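You operate a simulated robot arm through the tools that you are given. There is no shell and no other tool. Be economical: measure what you need, move in short steps, check, and stop when the job is done.

Carry out the task below with a simulated robot arm. There is one attempt and no reset: what you move stays moved.

TASK
Put the big silver bolt from the top of the grid bench on top of the green adapter.
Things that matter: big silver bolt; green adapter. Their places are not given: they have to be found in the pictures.

It is judged by the outcome, as a careful person would: the job done as asked, and still so three seconds after it is handed in. It fails if anything else is knocked over, pushed out of place, dropped, spilled or broken.

THE ROBOT
A 6-joint arm with a two-finger parallel gripper, fixed in place. Base frame: the origin is at the foot of the arm, x ahead of it, y to its left, z up; the work surface is at about z = 840. Lengths are in mm, angles in rad, forces in N, time in s.
With the tool pointing down near the work surface it reaches from about 260 to 680 mm from the base axis. Its first joint turns from -1.152 to 1.152 rad. Payload 2.9 kg.
Tool frame: the origin (TCP) lies between the finger pads and is the grasp point; the fingertips stand 30 mm ahead of it; z points along the fingers, y is the line along which they close. The gripper opens to 110 mm. The fingers are 20 mm wide and 10 mm thick; the gripper's body (48 by 112 mm) begins 55 mm behind the TCP.
Orientation is told as [roll, pitch, yaw] about the base's x, y, z axes, in that order, counted from this pose: with the fingers straight down and closing along the base's y, the tool's x points along the base's -x, its y along +y and its z along -z.

THE INTERFACE
- The arm moves only by the tool arm_command. Its argument "commands" is a list of rows, each a list of 7 numbers: the shift along the tool's x, y, z in mm, then the turn, a rotation vector about the tool's x, y, z in rad, then the gripper command, from -1 (fully open) to 1 (shut), values between in proportion. In form: [[tx, ty, tz, wx, wy, wz, fingers], ...]. A call has 1 to 8 rows; each row shifts and turns the commanded pose from where the row before left it, along the tool's axes as they then stand. A row lasts 0.2 s, in which the tool goes at most 50 mm and 0.15 rad; a call with a longer step from one row to the next is refused whole, and so is a gripper value outside its range. A pose out of reach is approached as far as the arm can. The call stops where the force on the tool passes 40 N (or 10 N more than at its start, if that is more) or the arm is blocked; 0.2 s more then pass. The fingers move at their own pace (about 108 mm/s each) and stop on an object; they squeeze with about 39 N. The grip force told is the motor's: it shows also when the fingers shut on nothing. Time passes only in rows, and 0.2 s behind the last, so rows that do not move let the fingers close. It gives the time, the measured TCP pose, the force on the tool (base axes), the opening and the grip force at its end, in the units of the frame above (readings bear some noise), and new pictures: "pictures" is both (left out), scene, wrist or none.
- Cameras (640 x 400 px; columns grow to the right, rows downward): "scene" is fixed at [92.7, 443.5, 1399.1]; the picture's right is [-0.61, -0.79, 0.00], its down [-0.34, 0.26, -0.90] and it looks along [0.71, -0.55, -0.43] (base axes); focal length 348 px, centre (320, 200). "wrist" rides on the gripper at [-36, 0, -57] in the tool frame; the picture's right is [0.00, -1.00, 0.00], its down [0.97, 0.00, -0.24] and it looks along [0.24, 0.00, 0.97] (tool axes); focal length 218 px, centre (320, 200).
- probe_pixels(camera, pixels): for up to 12 pixels [column, row] of the newest picture of that camera ("zoom" is the newest enlarged one), the place [x, y, z] in the base frame of the surface seen there, good to about 2 mm. No time passes.
- enlarge(camera, box): a new picture of the part [left, top, right, bottom] of that camera's present view, enlarged. No time passes.
- sign_off(): hands the job in; it is judged then, once.

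Work in short steps. Measure before you move; look again where a grasp or a placing could have gone wrong, and mend it. You have 60 turns and 100 pictures in all, the two below and enlarged ones among them. Open the gripper and draw the arm clear of the work before you hand the job in, unless the task says otherwise; then end with one line.

The tools are called after "Call:" by a JSON object that holds its "api" and its "payload". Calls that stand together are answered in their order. arm_command: Moves the arm, as the interface text tells. Its arguments: {"type":"object","properties":{"commands":{"type":"array"},"pictures":{"type":"string","enum":["both","scene","wrist","none"]}},"required":["commands"]} The other tools are called the same way: probe_pixels (camera, pixels) gives the place of the surface under pixels of a picture; enlarge (camera, box) takes an enlarged picture of a part of a camera's view; sign_off () hands the job in.

At the start:

```text
time_s: 0.0
eef_pos: [408.0, -6.9, 1128.6]
ee_rot: [-0.001, 0.0, 0.001]
contact_force: [0.4, -0.2, -0.1]
width: 110.3
grasp_force: 0.0
```

scene: 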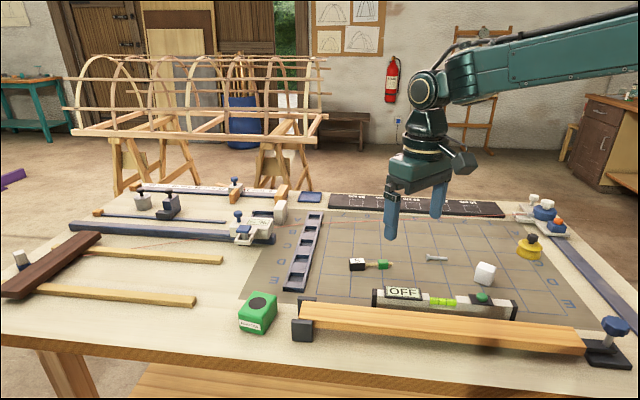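
wrist: 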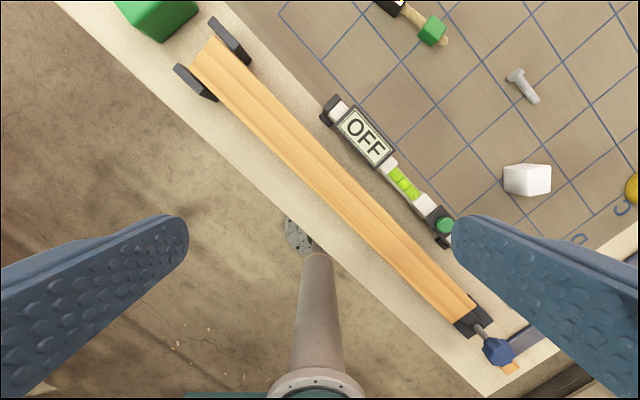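

I see a bolt at scene (437,258), and green things at (258,312), (383,265) and (482,296). I'll enlarge them to identify the adapter.

Call:
{"api": "enlarge", "payload": {"camera": "scene", "box": [330, 230, 530, 330]}}

Call:
{"api": "enlarge", "payload": {"camera": "scene", "box": [220, 270, 320, 350]}}

Call:
{"api": "enlarge", "payload": {"camera": "scene", "box": [60, 170, 340, 310]}}

Call:
{"api": "probe_pixels", "payload": {"camera": "scene", "pixels": [[428, 257], [437, 258], [446, 260], [258, 300], [245, 298], [268, 296], [260, 318], [383, 265], [357, 264], [485, 272], [437, 265]]}}

```text
3.20 times, centred on (430, 280) of scene
```

zoom: 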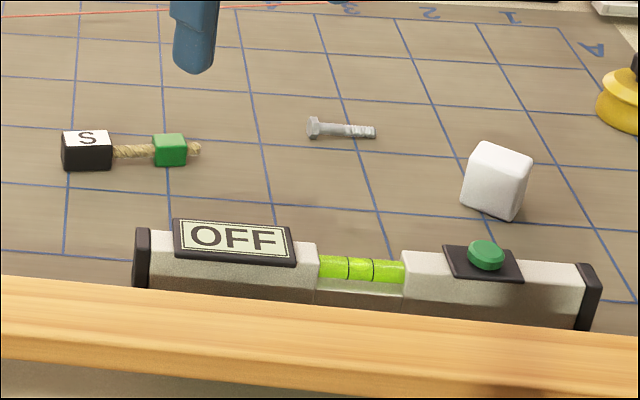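

```text
5.00 times, centred on (270, 310) of scene
```

zoom: 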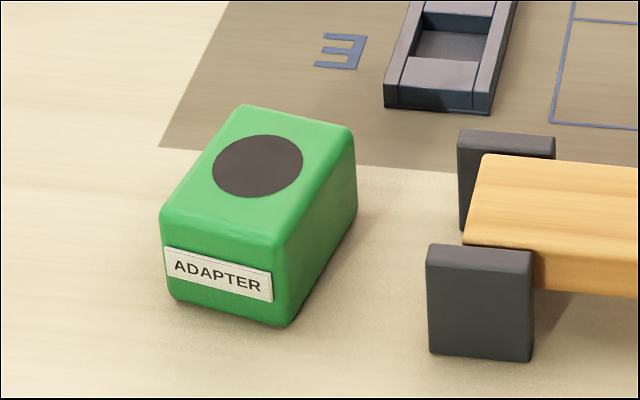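

```text
2.29 times, centred on (200, 240) of scene
```

zoom: 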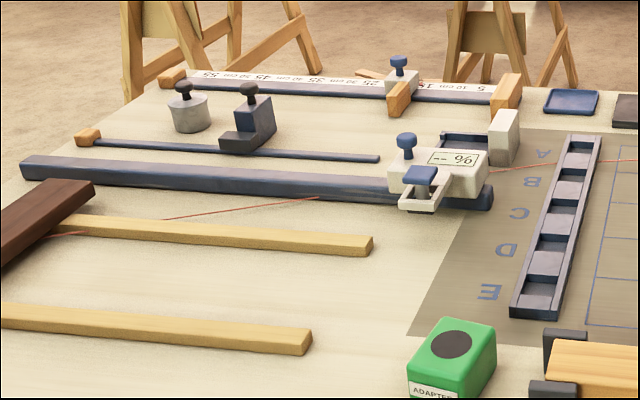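

```text
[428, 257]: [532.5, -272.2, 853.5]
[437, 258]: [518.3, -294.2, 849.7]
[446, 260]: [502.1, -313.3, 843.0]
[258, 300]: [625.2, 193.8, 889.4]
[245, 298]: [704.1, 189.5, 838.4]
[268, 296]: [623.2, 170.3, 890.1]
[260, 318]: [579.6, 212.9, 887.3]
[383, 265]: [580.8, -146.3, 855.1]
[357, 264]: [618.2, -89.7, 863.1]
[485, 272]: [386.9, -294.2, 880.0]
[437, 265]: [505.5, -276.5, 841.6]
```

The green box at (258,312) is labelled ADAPTER. I'll measure it and the bolt in finer detail.

Call:
{"api": "enlarge", "payload": {"camera": "scene", "box": [417, 245, 457, 270]}}

Call:
{"api": "probe_pixels", "payload": {"camera": "scene", "pixels": [[254, 308], [267.5, 292.5], [289, 297], [273, 318], [254, 314], [273, 302], [262, 302], [280, 299]]}}

```text
16.00 times, centred on (437, 258) of scene
```

zoom: 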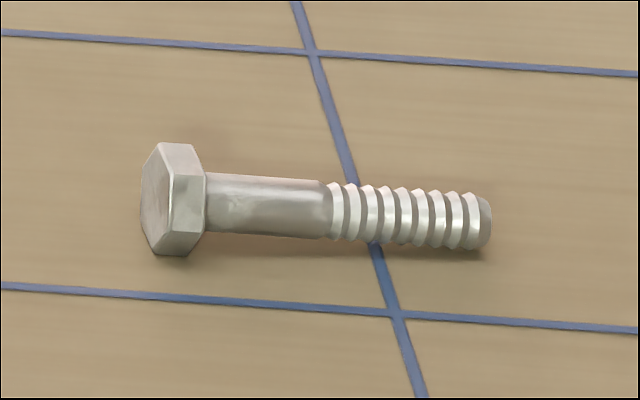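

```text
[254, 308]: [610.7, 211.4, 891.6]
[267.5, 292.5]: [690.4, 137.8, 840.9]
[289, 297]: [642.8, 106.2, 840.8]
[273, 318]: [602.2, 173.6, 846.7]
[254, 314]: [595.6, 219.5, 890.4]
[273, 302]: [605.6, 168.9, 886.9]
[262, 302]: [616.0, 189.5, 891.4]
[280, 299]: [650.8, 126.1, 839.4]
```

Call:
{"api": "probe_pixels", "payload": {"camera": "zoom", "pixels": [[190, 160], [160, 200], [180, 245], [260, 190], [260, 207], [330, 190], [400, 200], [480, 205], [485, 235], [190, 225], [220, 180], [310, 215]]}}

Call:
{"api": "probe_pixels", "payload": {"camera": "scene", "pixels": [[257.6, 303], [255, 293], [274, 297], [261, 316], [242, 312], [247, 300], [270, 306], [250, 314], [265, 294], [273, 312], [247, 328]]}}

```text
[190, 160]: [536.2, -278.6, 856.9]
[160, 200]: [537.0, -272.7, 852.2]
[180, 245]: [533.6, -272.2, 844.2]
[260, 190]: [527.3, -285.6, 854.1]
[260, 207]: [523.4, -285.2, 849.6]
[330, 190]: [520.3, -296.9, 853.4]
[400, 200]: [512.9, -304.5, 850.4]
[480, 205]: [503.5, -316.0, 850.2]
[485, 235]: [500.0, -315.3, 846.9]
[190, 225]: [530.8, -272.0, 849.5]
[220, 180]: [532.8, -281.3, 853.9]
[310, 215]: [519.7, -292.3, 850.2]
```

```text
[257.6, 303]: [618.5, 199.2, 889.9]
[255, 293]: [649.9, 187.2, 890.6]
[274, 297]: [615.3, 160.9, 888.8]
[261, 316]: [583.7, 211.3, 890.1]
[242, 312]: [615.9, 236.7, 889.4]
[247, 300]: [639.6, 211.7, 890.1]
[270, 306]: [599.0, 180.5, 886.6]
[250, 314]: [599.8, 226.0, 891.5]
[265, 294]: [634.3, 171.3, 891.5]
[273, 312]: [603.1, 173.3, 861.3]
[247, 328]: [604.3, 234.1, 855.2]
```

Adapter top: centre about (617,199,890), roughly 62×45 mm, with its long axis at about -57°. Bolt: centre about (519,-295), axis at 50°, lying on the mat at z 841. I'll move above the bolt first.

Call:
{"api": "arm_command", "payload": {"commands": [[-14.1, -35.6, 22.2, 0, 0, 0, 0], [-14.1, -35.6, 22.2, 0, 0, 0, 0], [-14.1, -35.6, 22.2, 0, 0, 0, 0], [-14.1, -35.6, 22.2, 0, 0, 0, 0], [-14.1, -35.6, 22.2, 0, 0, 0, 0], [-14.1, -35.6, 22.2, 0, 0, 0, 0], [-14.1, -35.6, 22.2, 0, 0, 0, 0], [-14.1, -35.6, 22.2, 0, 0, 0, 0]], "pictures": "none"}}

Call:
{"api": "arm_command", "payload": {"commands": [[0, 0, 0, 0, 0, -0.145, 0], [0, 0, 0, 0, 0, -0.145, 0], [0, 0, 0, 0, 0, -0.145, 0], [0, 0, 0, 0, 0, -0.145, 0], [0, 0, 0, 0, 0, -0.145, 0], [0, 0, 0, 0, 0, -0.145, 0], [0, 0, 0, 0, 0, 0, 0]]}}

```text
time_s: 1.8
eef_pos: [518.5, -294.3, 949.4]
ee_rot: [0.0, 0.001, 0.001]
contact_force: [-0.4, 0.3, 0.1]
width: 54.9
grasp_force: 0.1
```

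```text
time_s: 3.4
eef_pos: [521.0, -292.0, 948.8]
ee_rot: [0.001, -0.001, 0.872]
contact_force: [-0.3, 0.5, 0.1]
width: 54.8
grasp_force: 0.1
```

scene: 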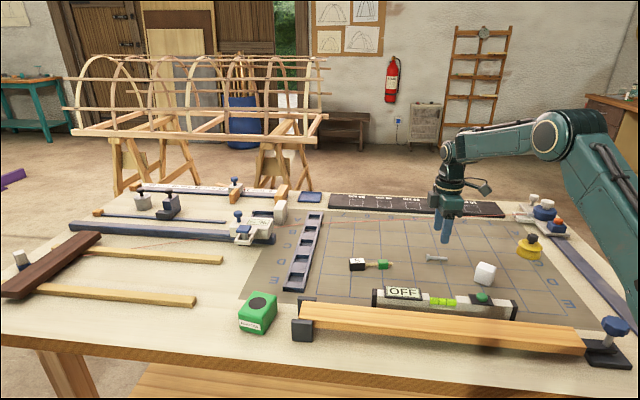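
wrist: 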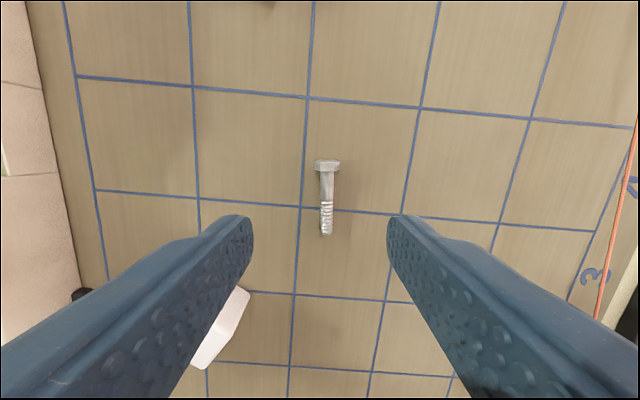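

The bolt lies along the tool's x axis and slightly to the right of centre. I'll probe it before going down.

Call:
{"api": "probe_pixels", "payload": {"camera": "wrist", "pixels": [[328, 162], [327, 169], [327, 180], [327, 195], [327, 210], [326, 232], [345, 190]]}}

```text
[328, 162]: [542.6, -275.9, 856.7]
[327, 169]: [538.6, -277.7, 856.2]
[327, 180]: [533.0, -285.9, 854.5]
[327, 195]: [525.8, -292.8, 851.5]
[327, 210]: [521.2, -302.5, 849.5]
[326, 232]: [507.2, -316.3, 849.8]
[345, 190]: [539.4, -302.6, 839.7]
```

Shift about 4.5 mm onto the bolt's axis, then lower to TCP z of about 873.

Call:
{"api": "arm_command", "payload": {"commands": [[-2.4, -4.5, 30, 0, 0, 0, 0], [0, 0, 25, 0, 0, 0, 0], [0, 0, 12, 0, 0, 0, 0], [0, 0, 8, 0, 0, 0, 0], [0, 0, 0, 0, 0, 0, 0]], "pictures": "wrist"}}

```text
time_s: 4.6
eef_pos: [527.3, -294.1, 873.3]
ee_rot: [0.0, 0.0, 0.871]
contact_force: [-0.2, 1.1, -0.1]
width: 54.8
grasp_force: 0.0
```

wrist: 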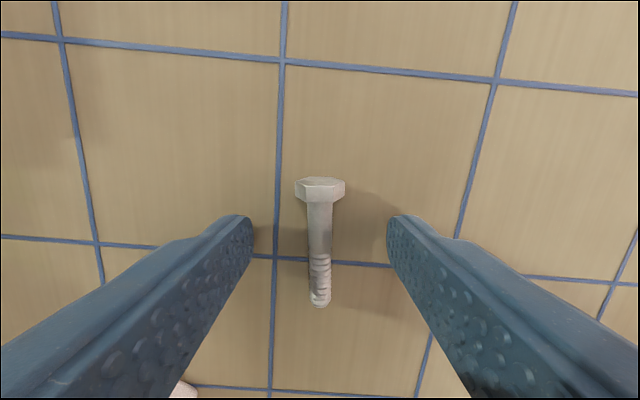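

The bolt is centred between the tips, so I close on it.

Call:
{"api": "arm_command", "payload": {"commands": [[0, 0, 0, 0, 0, 0, 1], [0, 0, 0, 0, 0, 0, 1], [0, 0, 0, 0, 0, 0, 1]], "pictures": "wrist"}}

Call:
{"api": "arm_command", "payload": {"commands": [[0, 0, -20, 0, 0, 0, 1], [0, 0, -40, 0, 0, 0, 1], [0, 0, -40, 0, 0, 0, 1], [0, 0, 0, 0, 0, 0, 1]]}}

```text
time_s: 5.4
eef_pos: [527.1, -292.5, 874.0]
ee_rot: [0.0, 0.0, 0.87]
contact_force: [0.0, 0.0, 0.5]
width: 15.6
grasp_force: 39.2
```

wrist: 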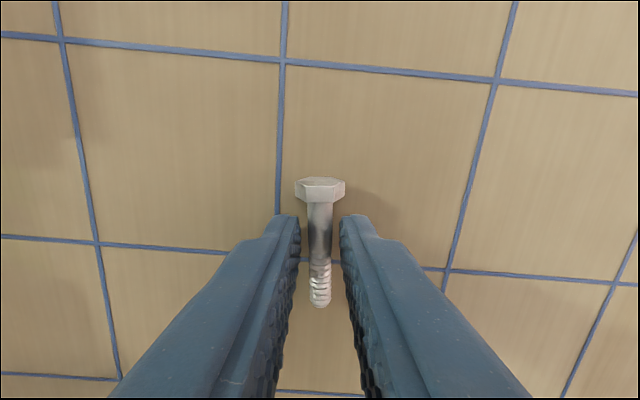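

```text
time_s: 6.4
eef_pos: [523.8, -292.8, 975.8]
ee_rot: [0.0, 0.0, 0.871]
contact_force: [-0.7, -0.4, -0.1]
width: 15.8
grasp_force: 39.4
```

scene: 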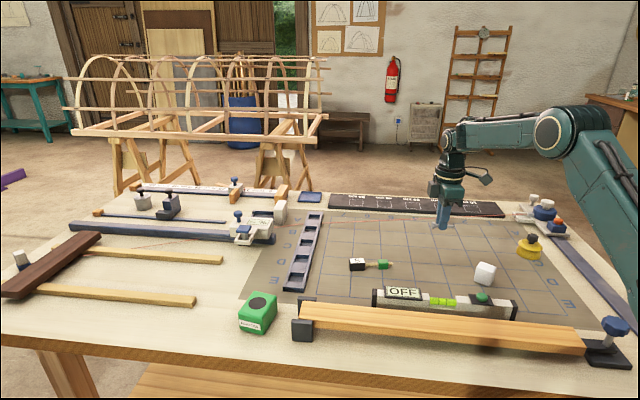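
wrist: 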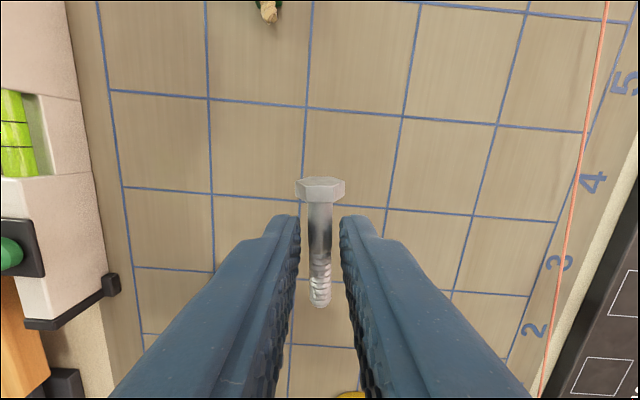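

The bolt is lifted and held. I'll turn the tool to yaw -0.99, which lines the bolt up with the adapter's long axis.

Call:
{"api": "arm_command", "payload": {"commands": [[0, 0, -10, 0, 0, 0.143, 1], [0, 0, 0, 0, 0, 0.143, 1], [0, 0, 0, 0, 0, 0.143, 1], [0, 0, 0, 0, 0, 0.143, 1], [0, 0, 0, 0, 0, 0.143, 1], [0, 0, 0, 0, 0, 0.143, 1], [0, 0, 0, 0, 0, 0.143, 1]], "pictures": "none"}}

Call:
{"api": "arm_command", "payload": {"commands": [[0, 0, 0, 0, 0, 0.143, 1], [0, 0, 0, 0, 0, 0.143, 1], [0, 0, 0, 0, 0, 0.143, 1], [0, 0, 0, 0, 0, 0.143, 1], [0, 0, 0, 0, 0, 0.143, 1], [0, 0, 0, 0, 0, 0.143, 1], [0, 0, 0, 0, 0, 0, 1]], "pictures": "wrist"}}

```text
time_s: 8.0
eef_pos: [527.1, -292.1, 983.8]
ee_rot: [0.0, 0.001, -0.134]
contact_force: [-0.4, -0.6, 0.4]
width: 15.5
grasp_force: 38.8
```

```text
time_s: 9.6
eef_pos: [523.5, -292.4, 984.0]
ee_rot: [-0.001, 0.0, -0.988]
contact_force: [-0.3, 0.9, 0.4]
width: 15.6
grasp_force: 39.0
```

wrist: 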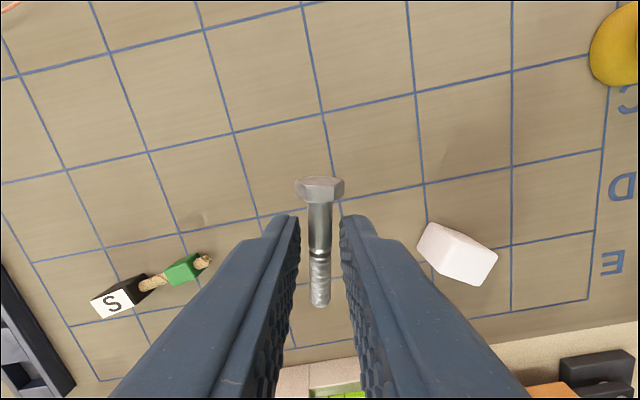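

Turned, with the bolt still firmly held. I'll carry it across at about z 984, which clears everything on the bench.

Call:
{"api": "arm_command", "payload": {"commands": [[32.4, 31.6, 0, 0, 0, 0, 1], [32.4, 31.6, 0, 0, 0, 0, 1], [32.4, 31.6, 0, 0, 0, 0, 1], [32.4, 31.6, 0, 0, 0, 0, 1], [32.4, 31.6, 0, 0, 0, 0, 1], [32.4, 31.6, 0, 0, 0, 0, 1], [32.4, 31.6, 0, 0, 0, 0, 1], [32.4, 31.6, 0, 0, 0, 0, 1]], "pictures": "none"}}

Call:
{"api": "arm_command", "payload": {"commands": [[32.4, 31.6, 0, 0, 0, 0, 1], [32.4, 31.6, 0, 0, 0, 0, 1], [31.5, 30, 0, 0, 0, 0, 1], [0, 0, 0, 0, 0, 0, 1], [0, 0, 0, 0, 0, 0, 1]]}}

```text
time_s: 11.4
eef_pos: [595.7, 64.9, 984.4]
ee_rot: [-0.001, 0.001, -0.989]
contact_force: [0.2, 0.0, -0.5]
width: 15.6
grasp_force: 38.6
```

```text
time_s: 12.6
eef_pos: [620.0, 196.9, 984.5]
ee_rot: [0.0, -0.001, -0.988]
contact_force: [-0.5, 0.2, -0.6]
width: 15.3
grasp_force: 38.7
```

scene: 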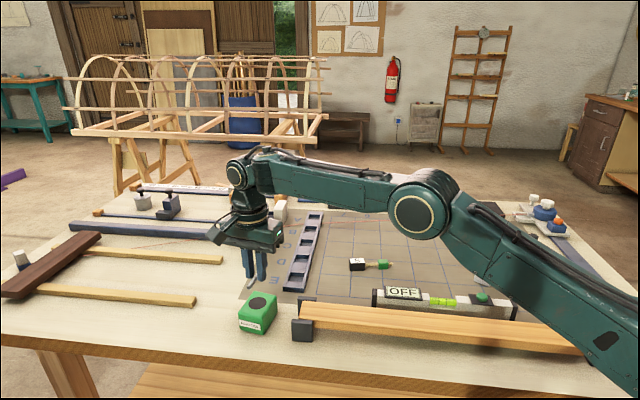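
wrist: 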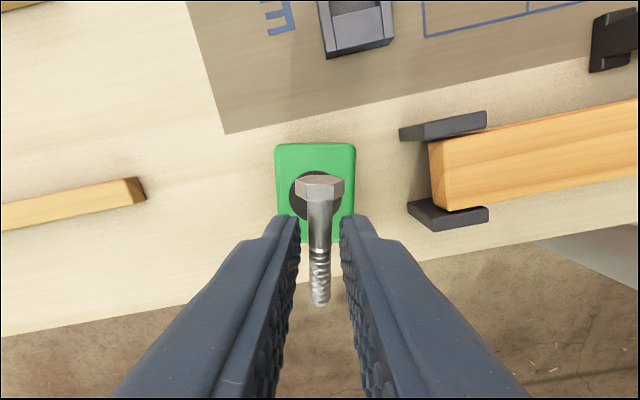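

Alignment looks good. I'll probe the adapter's top edges and the bolt in the wrist view.

Call:
{"api": "probe_pixels", "payload": {"camera": "wrist", "pixels": [[280, 150], [350, 150], [285, 165], [347, 165], [281, 210], [350, 210], [300, 195], [314, 150], [320, 181], [320, 245], [320, 300], [316, 240]]}}

```text
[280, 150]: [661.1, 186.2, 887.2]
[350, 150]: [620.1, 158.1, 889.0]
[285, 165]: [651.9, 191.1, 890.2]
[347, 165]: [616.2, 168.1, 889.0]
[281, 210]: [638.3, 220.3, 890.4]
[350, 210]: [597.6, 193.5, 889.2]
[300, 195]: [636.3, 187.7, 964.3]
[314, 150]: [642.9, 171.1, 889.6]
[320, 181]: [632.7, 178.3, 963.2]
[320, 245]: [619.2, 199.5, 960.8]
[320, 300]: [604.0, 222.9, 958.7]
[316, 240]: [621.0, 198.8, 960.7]
```

Bolt centre is about (619.5,199) and adapter centre about (621,201). I'll shift 2.4 mm sideways and 1 mm along, then go down to just above contact (expected at TCP z of about 923).

Call:
{"api": "arm_command", "payload": {"commands": [[1, 2.4, 0, 0, 0, 0, 1], [0, 0, 30, 0, 0, 0, 1], [0, 0, 20, 0, 0, 0, 1], [0, 0, 7, 0, 0, 0, 1], [0, 0, 0, 0, 0, 0, 1]], "pictures": "both"}}

Call:
{"api": "enlarge", "payload": {"camera": "scene", "box": [218, 270, 298, 320]}}

```text
time_s: 13.8
eef_pos: [620.4, 197.5, 926.8]
ee_rot: [-0.001, -0.001, -0.987]
contact_force: [-0.3, -0.4, -0.5]
width: 15.4
grasp_force: 39.1
```

scene: 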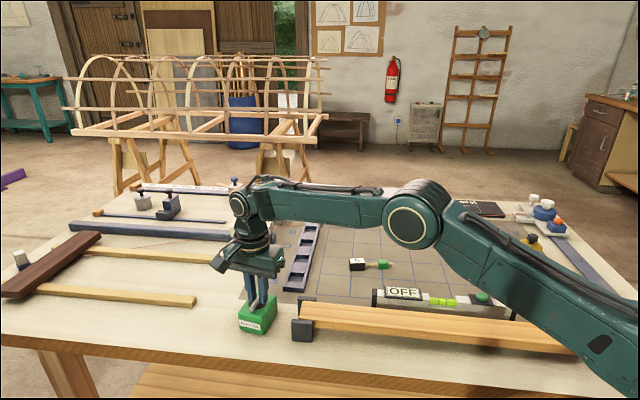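
wrist: 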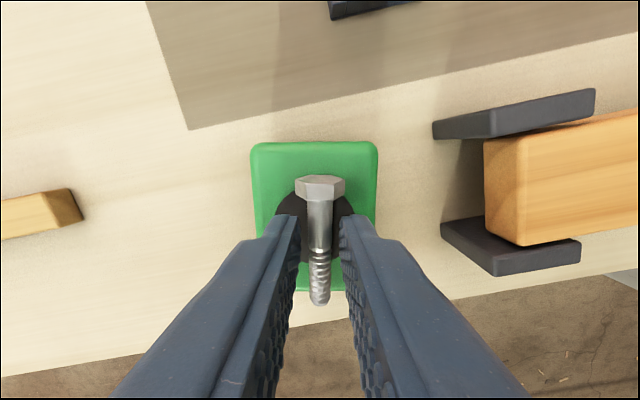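

```text
8.00 times, centred on (258, 295) of scene
```

zoom: 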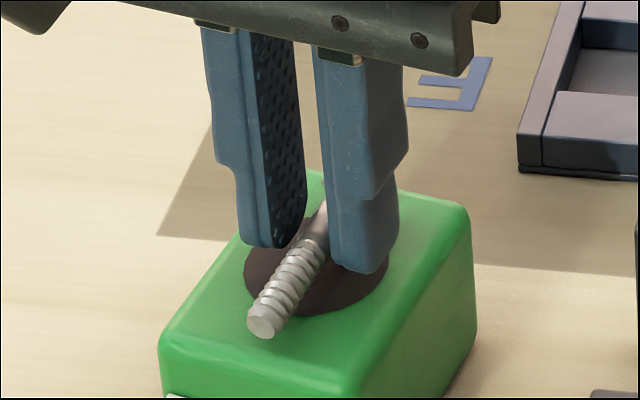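

Sideways it is centred. The tip looks close to the near edge, so I'll probe along the axis.

Call:
{"api": "probe_pixels", "payload": {"camera": "wrist", "pixels": [[315, 148], [303, 286], [340, 284], [320, 180], [320, 300], [265, 215], [370, 215], [320, 305]]}}

```text
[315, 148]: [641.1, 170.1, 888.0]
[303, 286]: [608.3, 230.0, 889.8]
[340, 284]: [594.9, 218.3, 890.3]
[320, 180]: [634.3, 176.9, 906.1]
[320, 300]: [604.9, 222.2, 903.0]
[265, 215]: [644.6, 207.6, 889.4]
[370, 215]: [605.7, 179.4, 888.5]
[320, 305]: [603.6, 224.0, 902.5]
```

Shift 3 mm towards the far side to centre it, then creep down to contact.

Call:
{"api": "arm_command", "payload": {"commands": [[-3, 1, 0, 0, 0, 0, 1], [0, 0, 1.5, 0, 0, 0, 1], [0, 0, 1, 0, 0, 0, 1], [0, 0, 1, 0, 0, 0, 1], [0, 0, 0, 0, 0, 0, 1]], "pictures": "wrist"}}

Call:
{"api": "enlarge", "payload": {"camera": "scene", "box": [218, 270, 298, 320]}}

```text
time_s: 15.0
eef_pos: [622.5, 195.8, 923.0]
ee_rot: [0.001, 0.0, -0.988]
contact_force: [0.3, 0.6, -0.1]
width: 15.3
grasp_force: 38.6
```

wrist: 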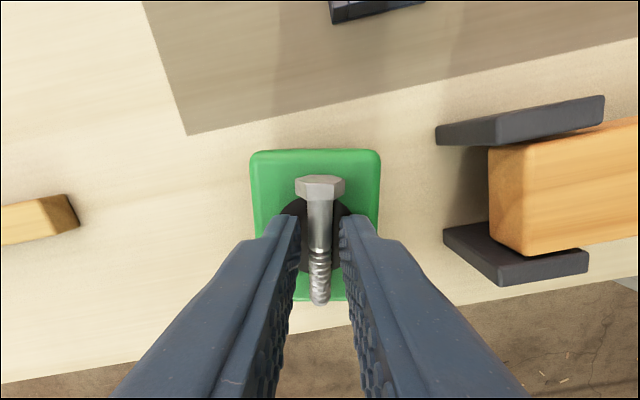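

```text
8.00 times, centred on (258, 295) of scene
```

zoom: 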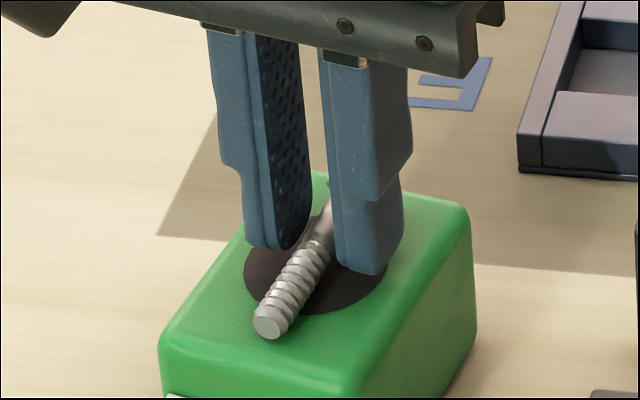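

No contact yet. I'll go on down in 0.7 mm steps, watching the force.

Call:
{"api": "arm_command", "payload": {"commands": [[0, 0, 0.7, 0, 0, 0, 1], [0, 0, 0, 0, 0, 0, 1]], "pictures": "none"}}

Call:
{"api": "arm_command", "payload": {"commands": [[0, 0, 0.7, 0, 0, 0, 1], [0, 0, 0, 0, 0, 0, 1]], "pictures": "none"}}

```text
time_s: 15.6
eef_pos: [622.2, 195.8, 924.3]
ee_rot: [0.0, 0.0, -0.988]
contact_force: [-0.3, -1.6, 3.5]
width: 15.8
grasp_force: 39.2
```

```text
time_s: 16.2
eef_pos: [623.4, 194.6, 924.0]
ee_rot: [0.003, 0.001, -0.987]
contact_force: [-3.7, -1.0, 12.3]
width: 15.2
grasp_force: 38.9
```

Contact at 12 N. I'll ease up 0.7 mm, open the fingers gradually, then rise straight up.

Call:
{"api": "arm_command", "payload": {"commands": [[0, 0, -0.7, 0, 0, 0, 1], [0, 0, 0, 0, 0, 0, 0.7], [0, 0, 0, 0, 0, 0, 0.5], [0, 0, 0, 0, 0, 0, 0.3], [0, 0, 0, 0, 0, 0, 0.3]], "pictures": "wrist"}}

Call:
{"api": "enlarge", "payload": {"camera": "scene", "box": [218, 270, 298, 320]}}

```text
time_s: 17.4
eef_pos: [622.0, 195.6, 922.6]
ee_rot: [0.002, -0.002, -0.989]
contact_force: [-0.5, 0.0, -0.5]
width: 38.3
grasp_force: 0.0
```

wrist: 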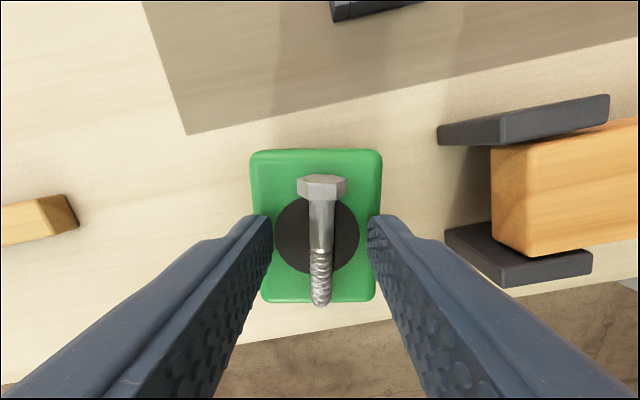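

```text
8.00 times, centred on (258, 295) of scene
```

zoom: 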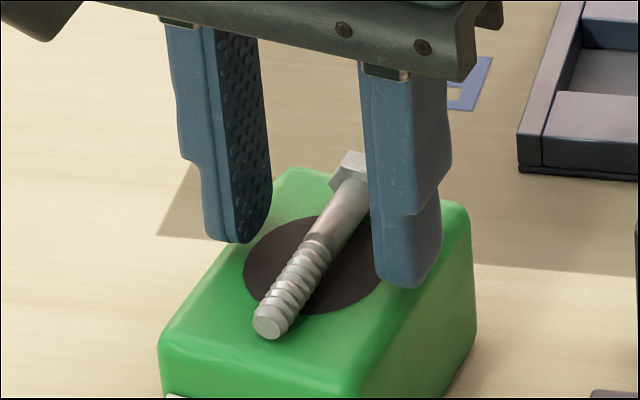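

The bolt rests on the adapter, clear of the fingers. I'll rise straight up and then draw back.

Call:
{"api": "arm_command", "payload": {"commands": [[0, 0, -15, 0, 0, 0, 0.3], [0, 0, -35, 0, 0, 0, 0.3], [0, 0, -45, 0, 0, 0, 0], [0, 0, -45, 0, 0, 0, -0.5], [0, -40, 0, 0, 0, 0, -1], [0, -40, 0, 0, 0, 0, -1], [-30, -30, 0, 0, 0, 0, -1], [-30, -30, 0, 0, 0, 0, -1]]}}

Call:
{"api": "enlarge", "payload": {"camera": "scene", "box": [218, 270, 298, 320]}}

```text
time_s: 19.2
eef_pos: [537.5, 66.1, 1063.8]
ee_rot: [0.0, -0.001, -0.988]
contact_force: [0.0, 0.0, -0.3]
width: 110.0
grasp_force: 0.0
```

scene: 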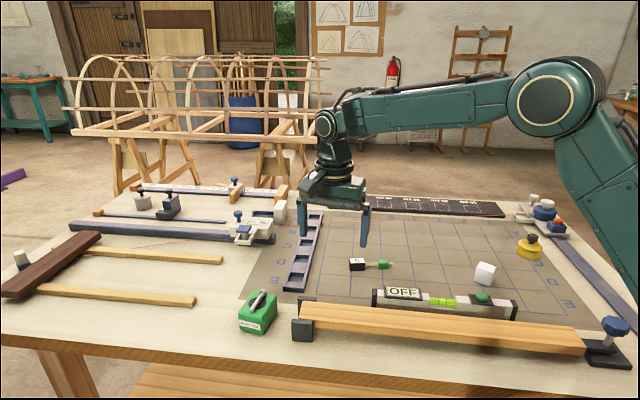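
wrist: 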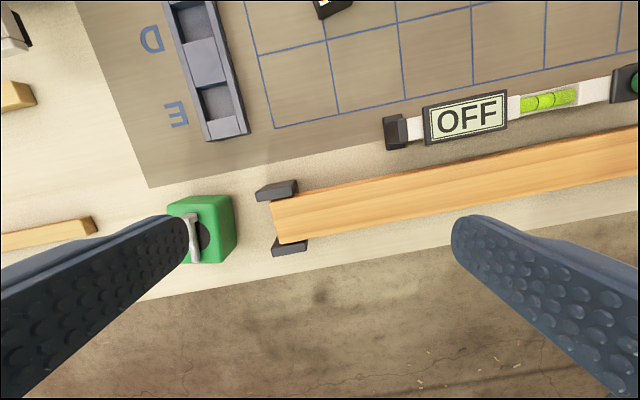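

```text
8.00 times, centred on (258, 295) of scene
```

zoom: 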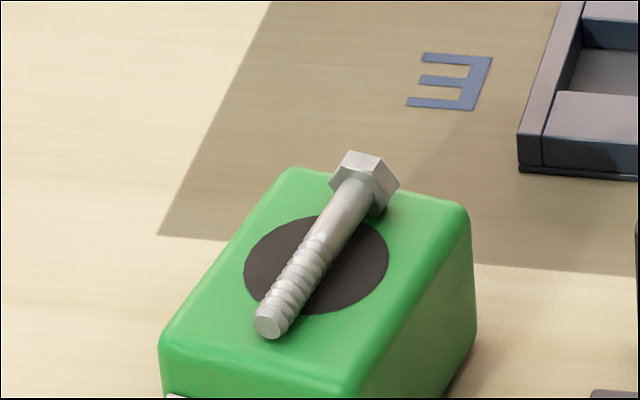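

The bolt is lying still on top of the adapter, nothing else has moved, and the arm is clear with the gripper open. I'm handing it in.

Call:
{"api": "sign_off", "payload": {}}

```text
The job is handed in.
```

The big silver bolt is lying on top of the green adapter, nothing else was disturbed, and the job is handed in.
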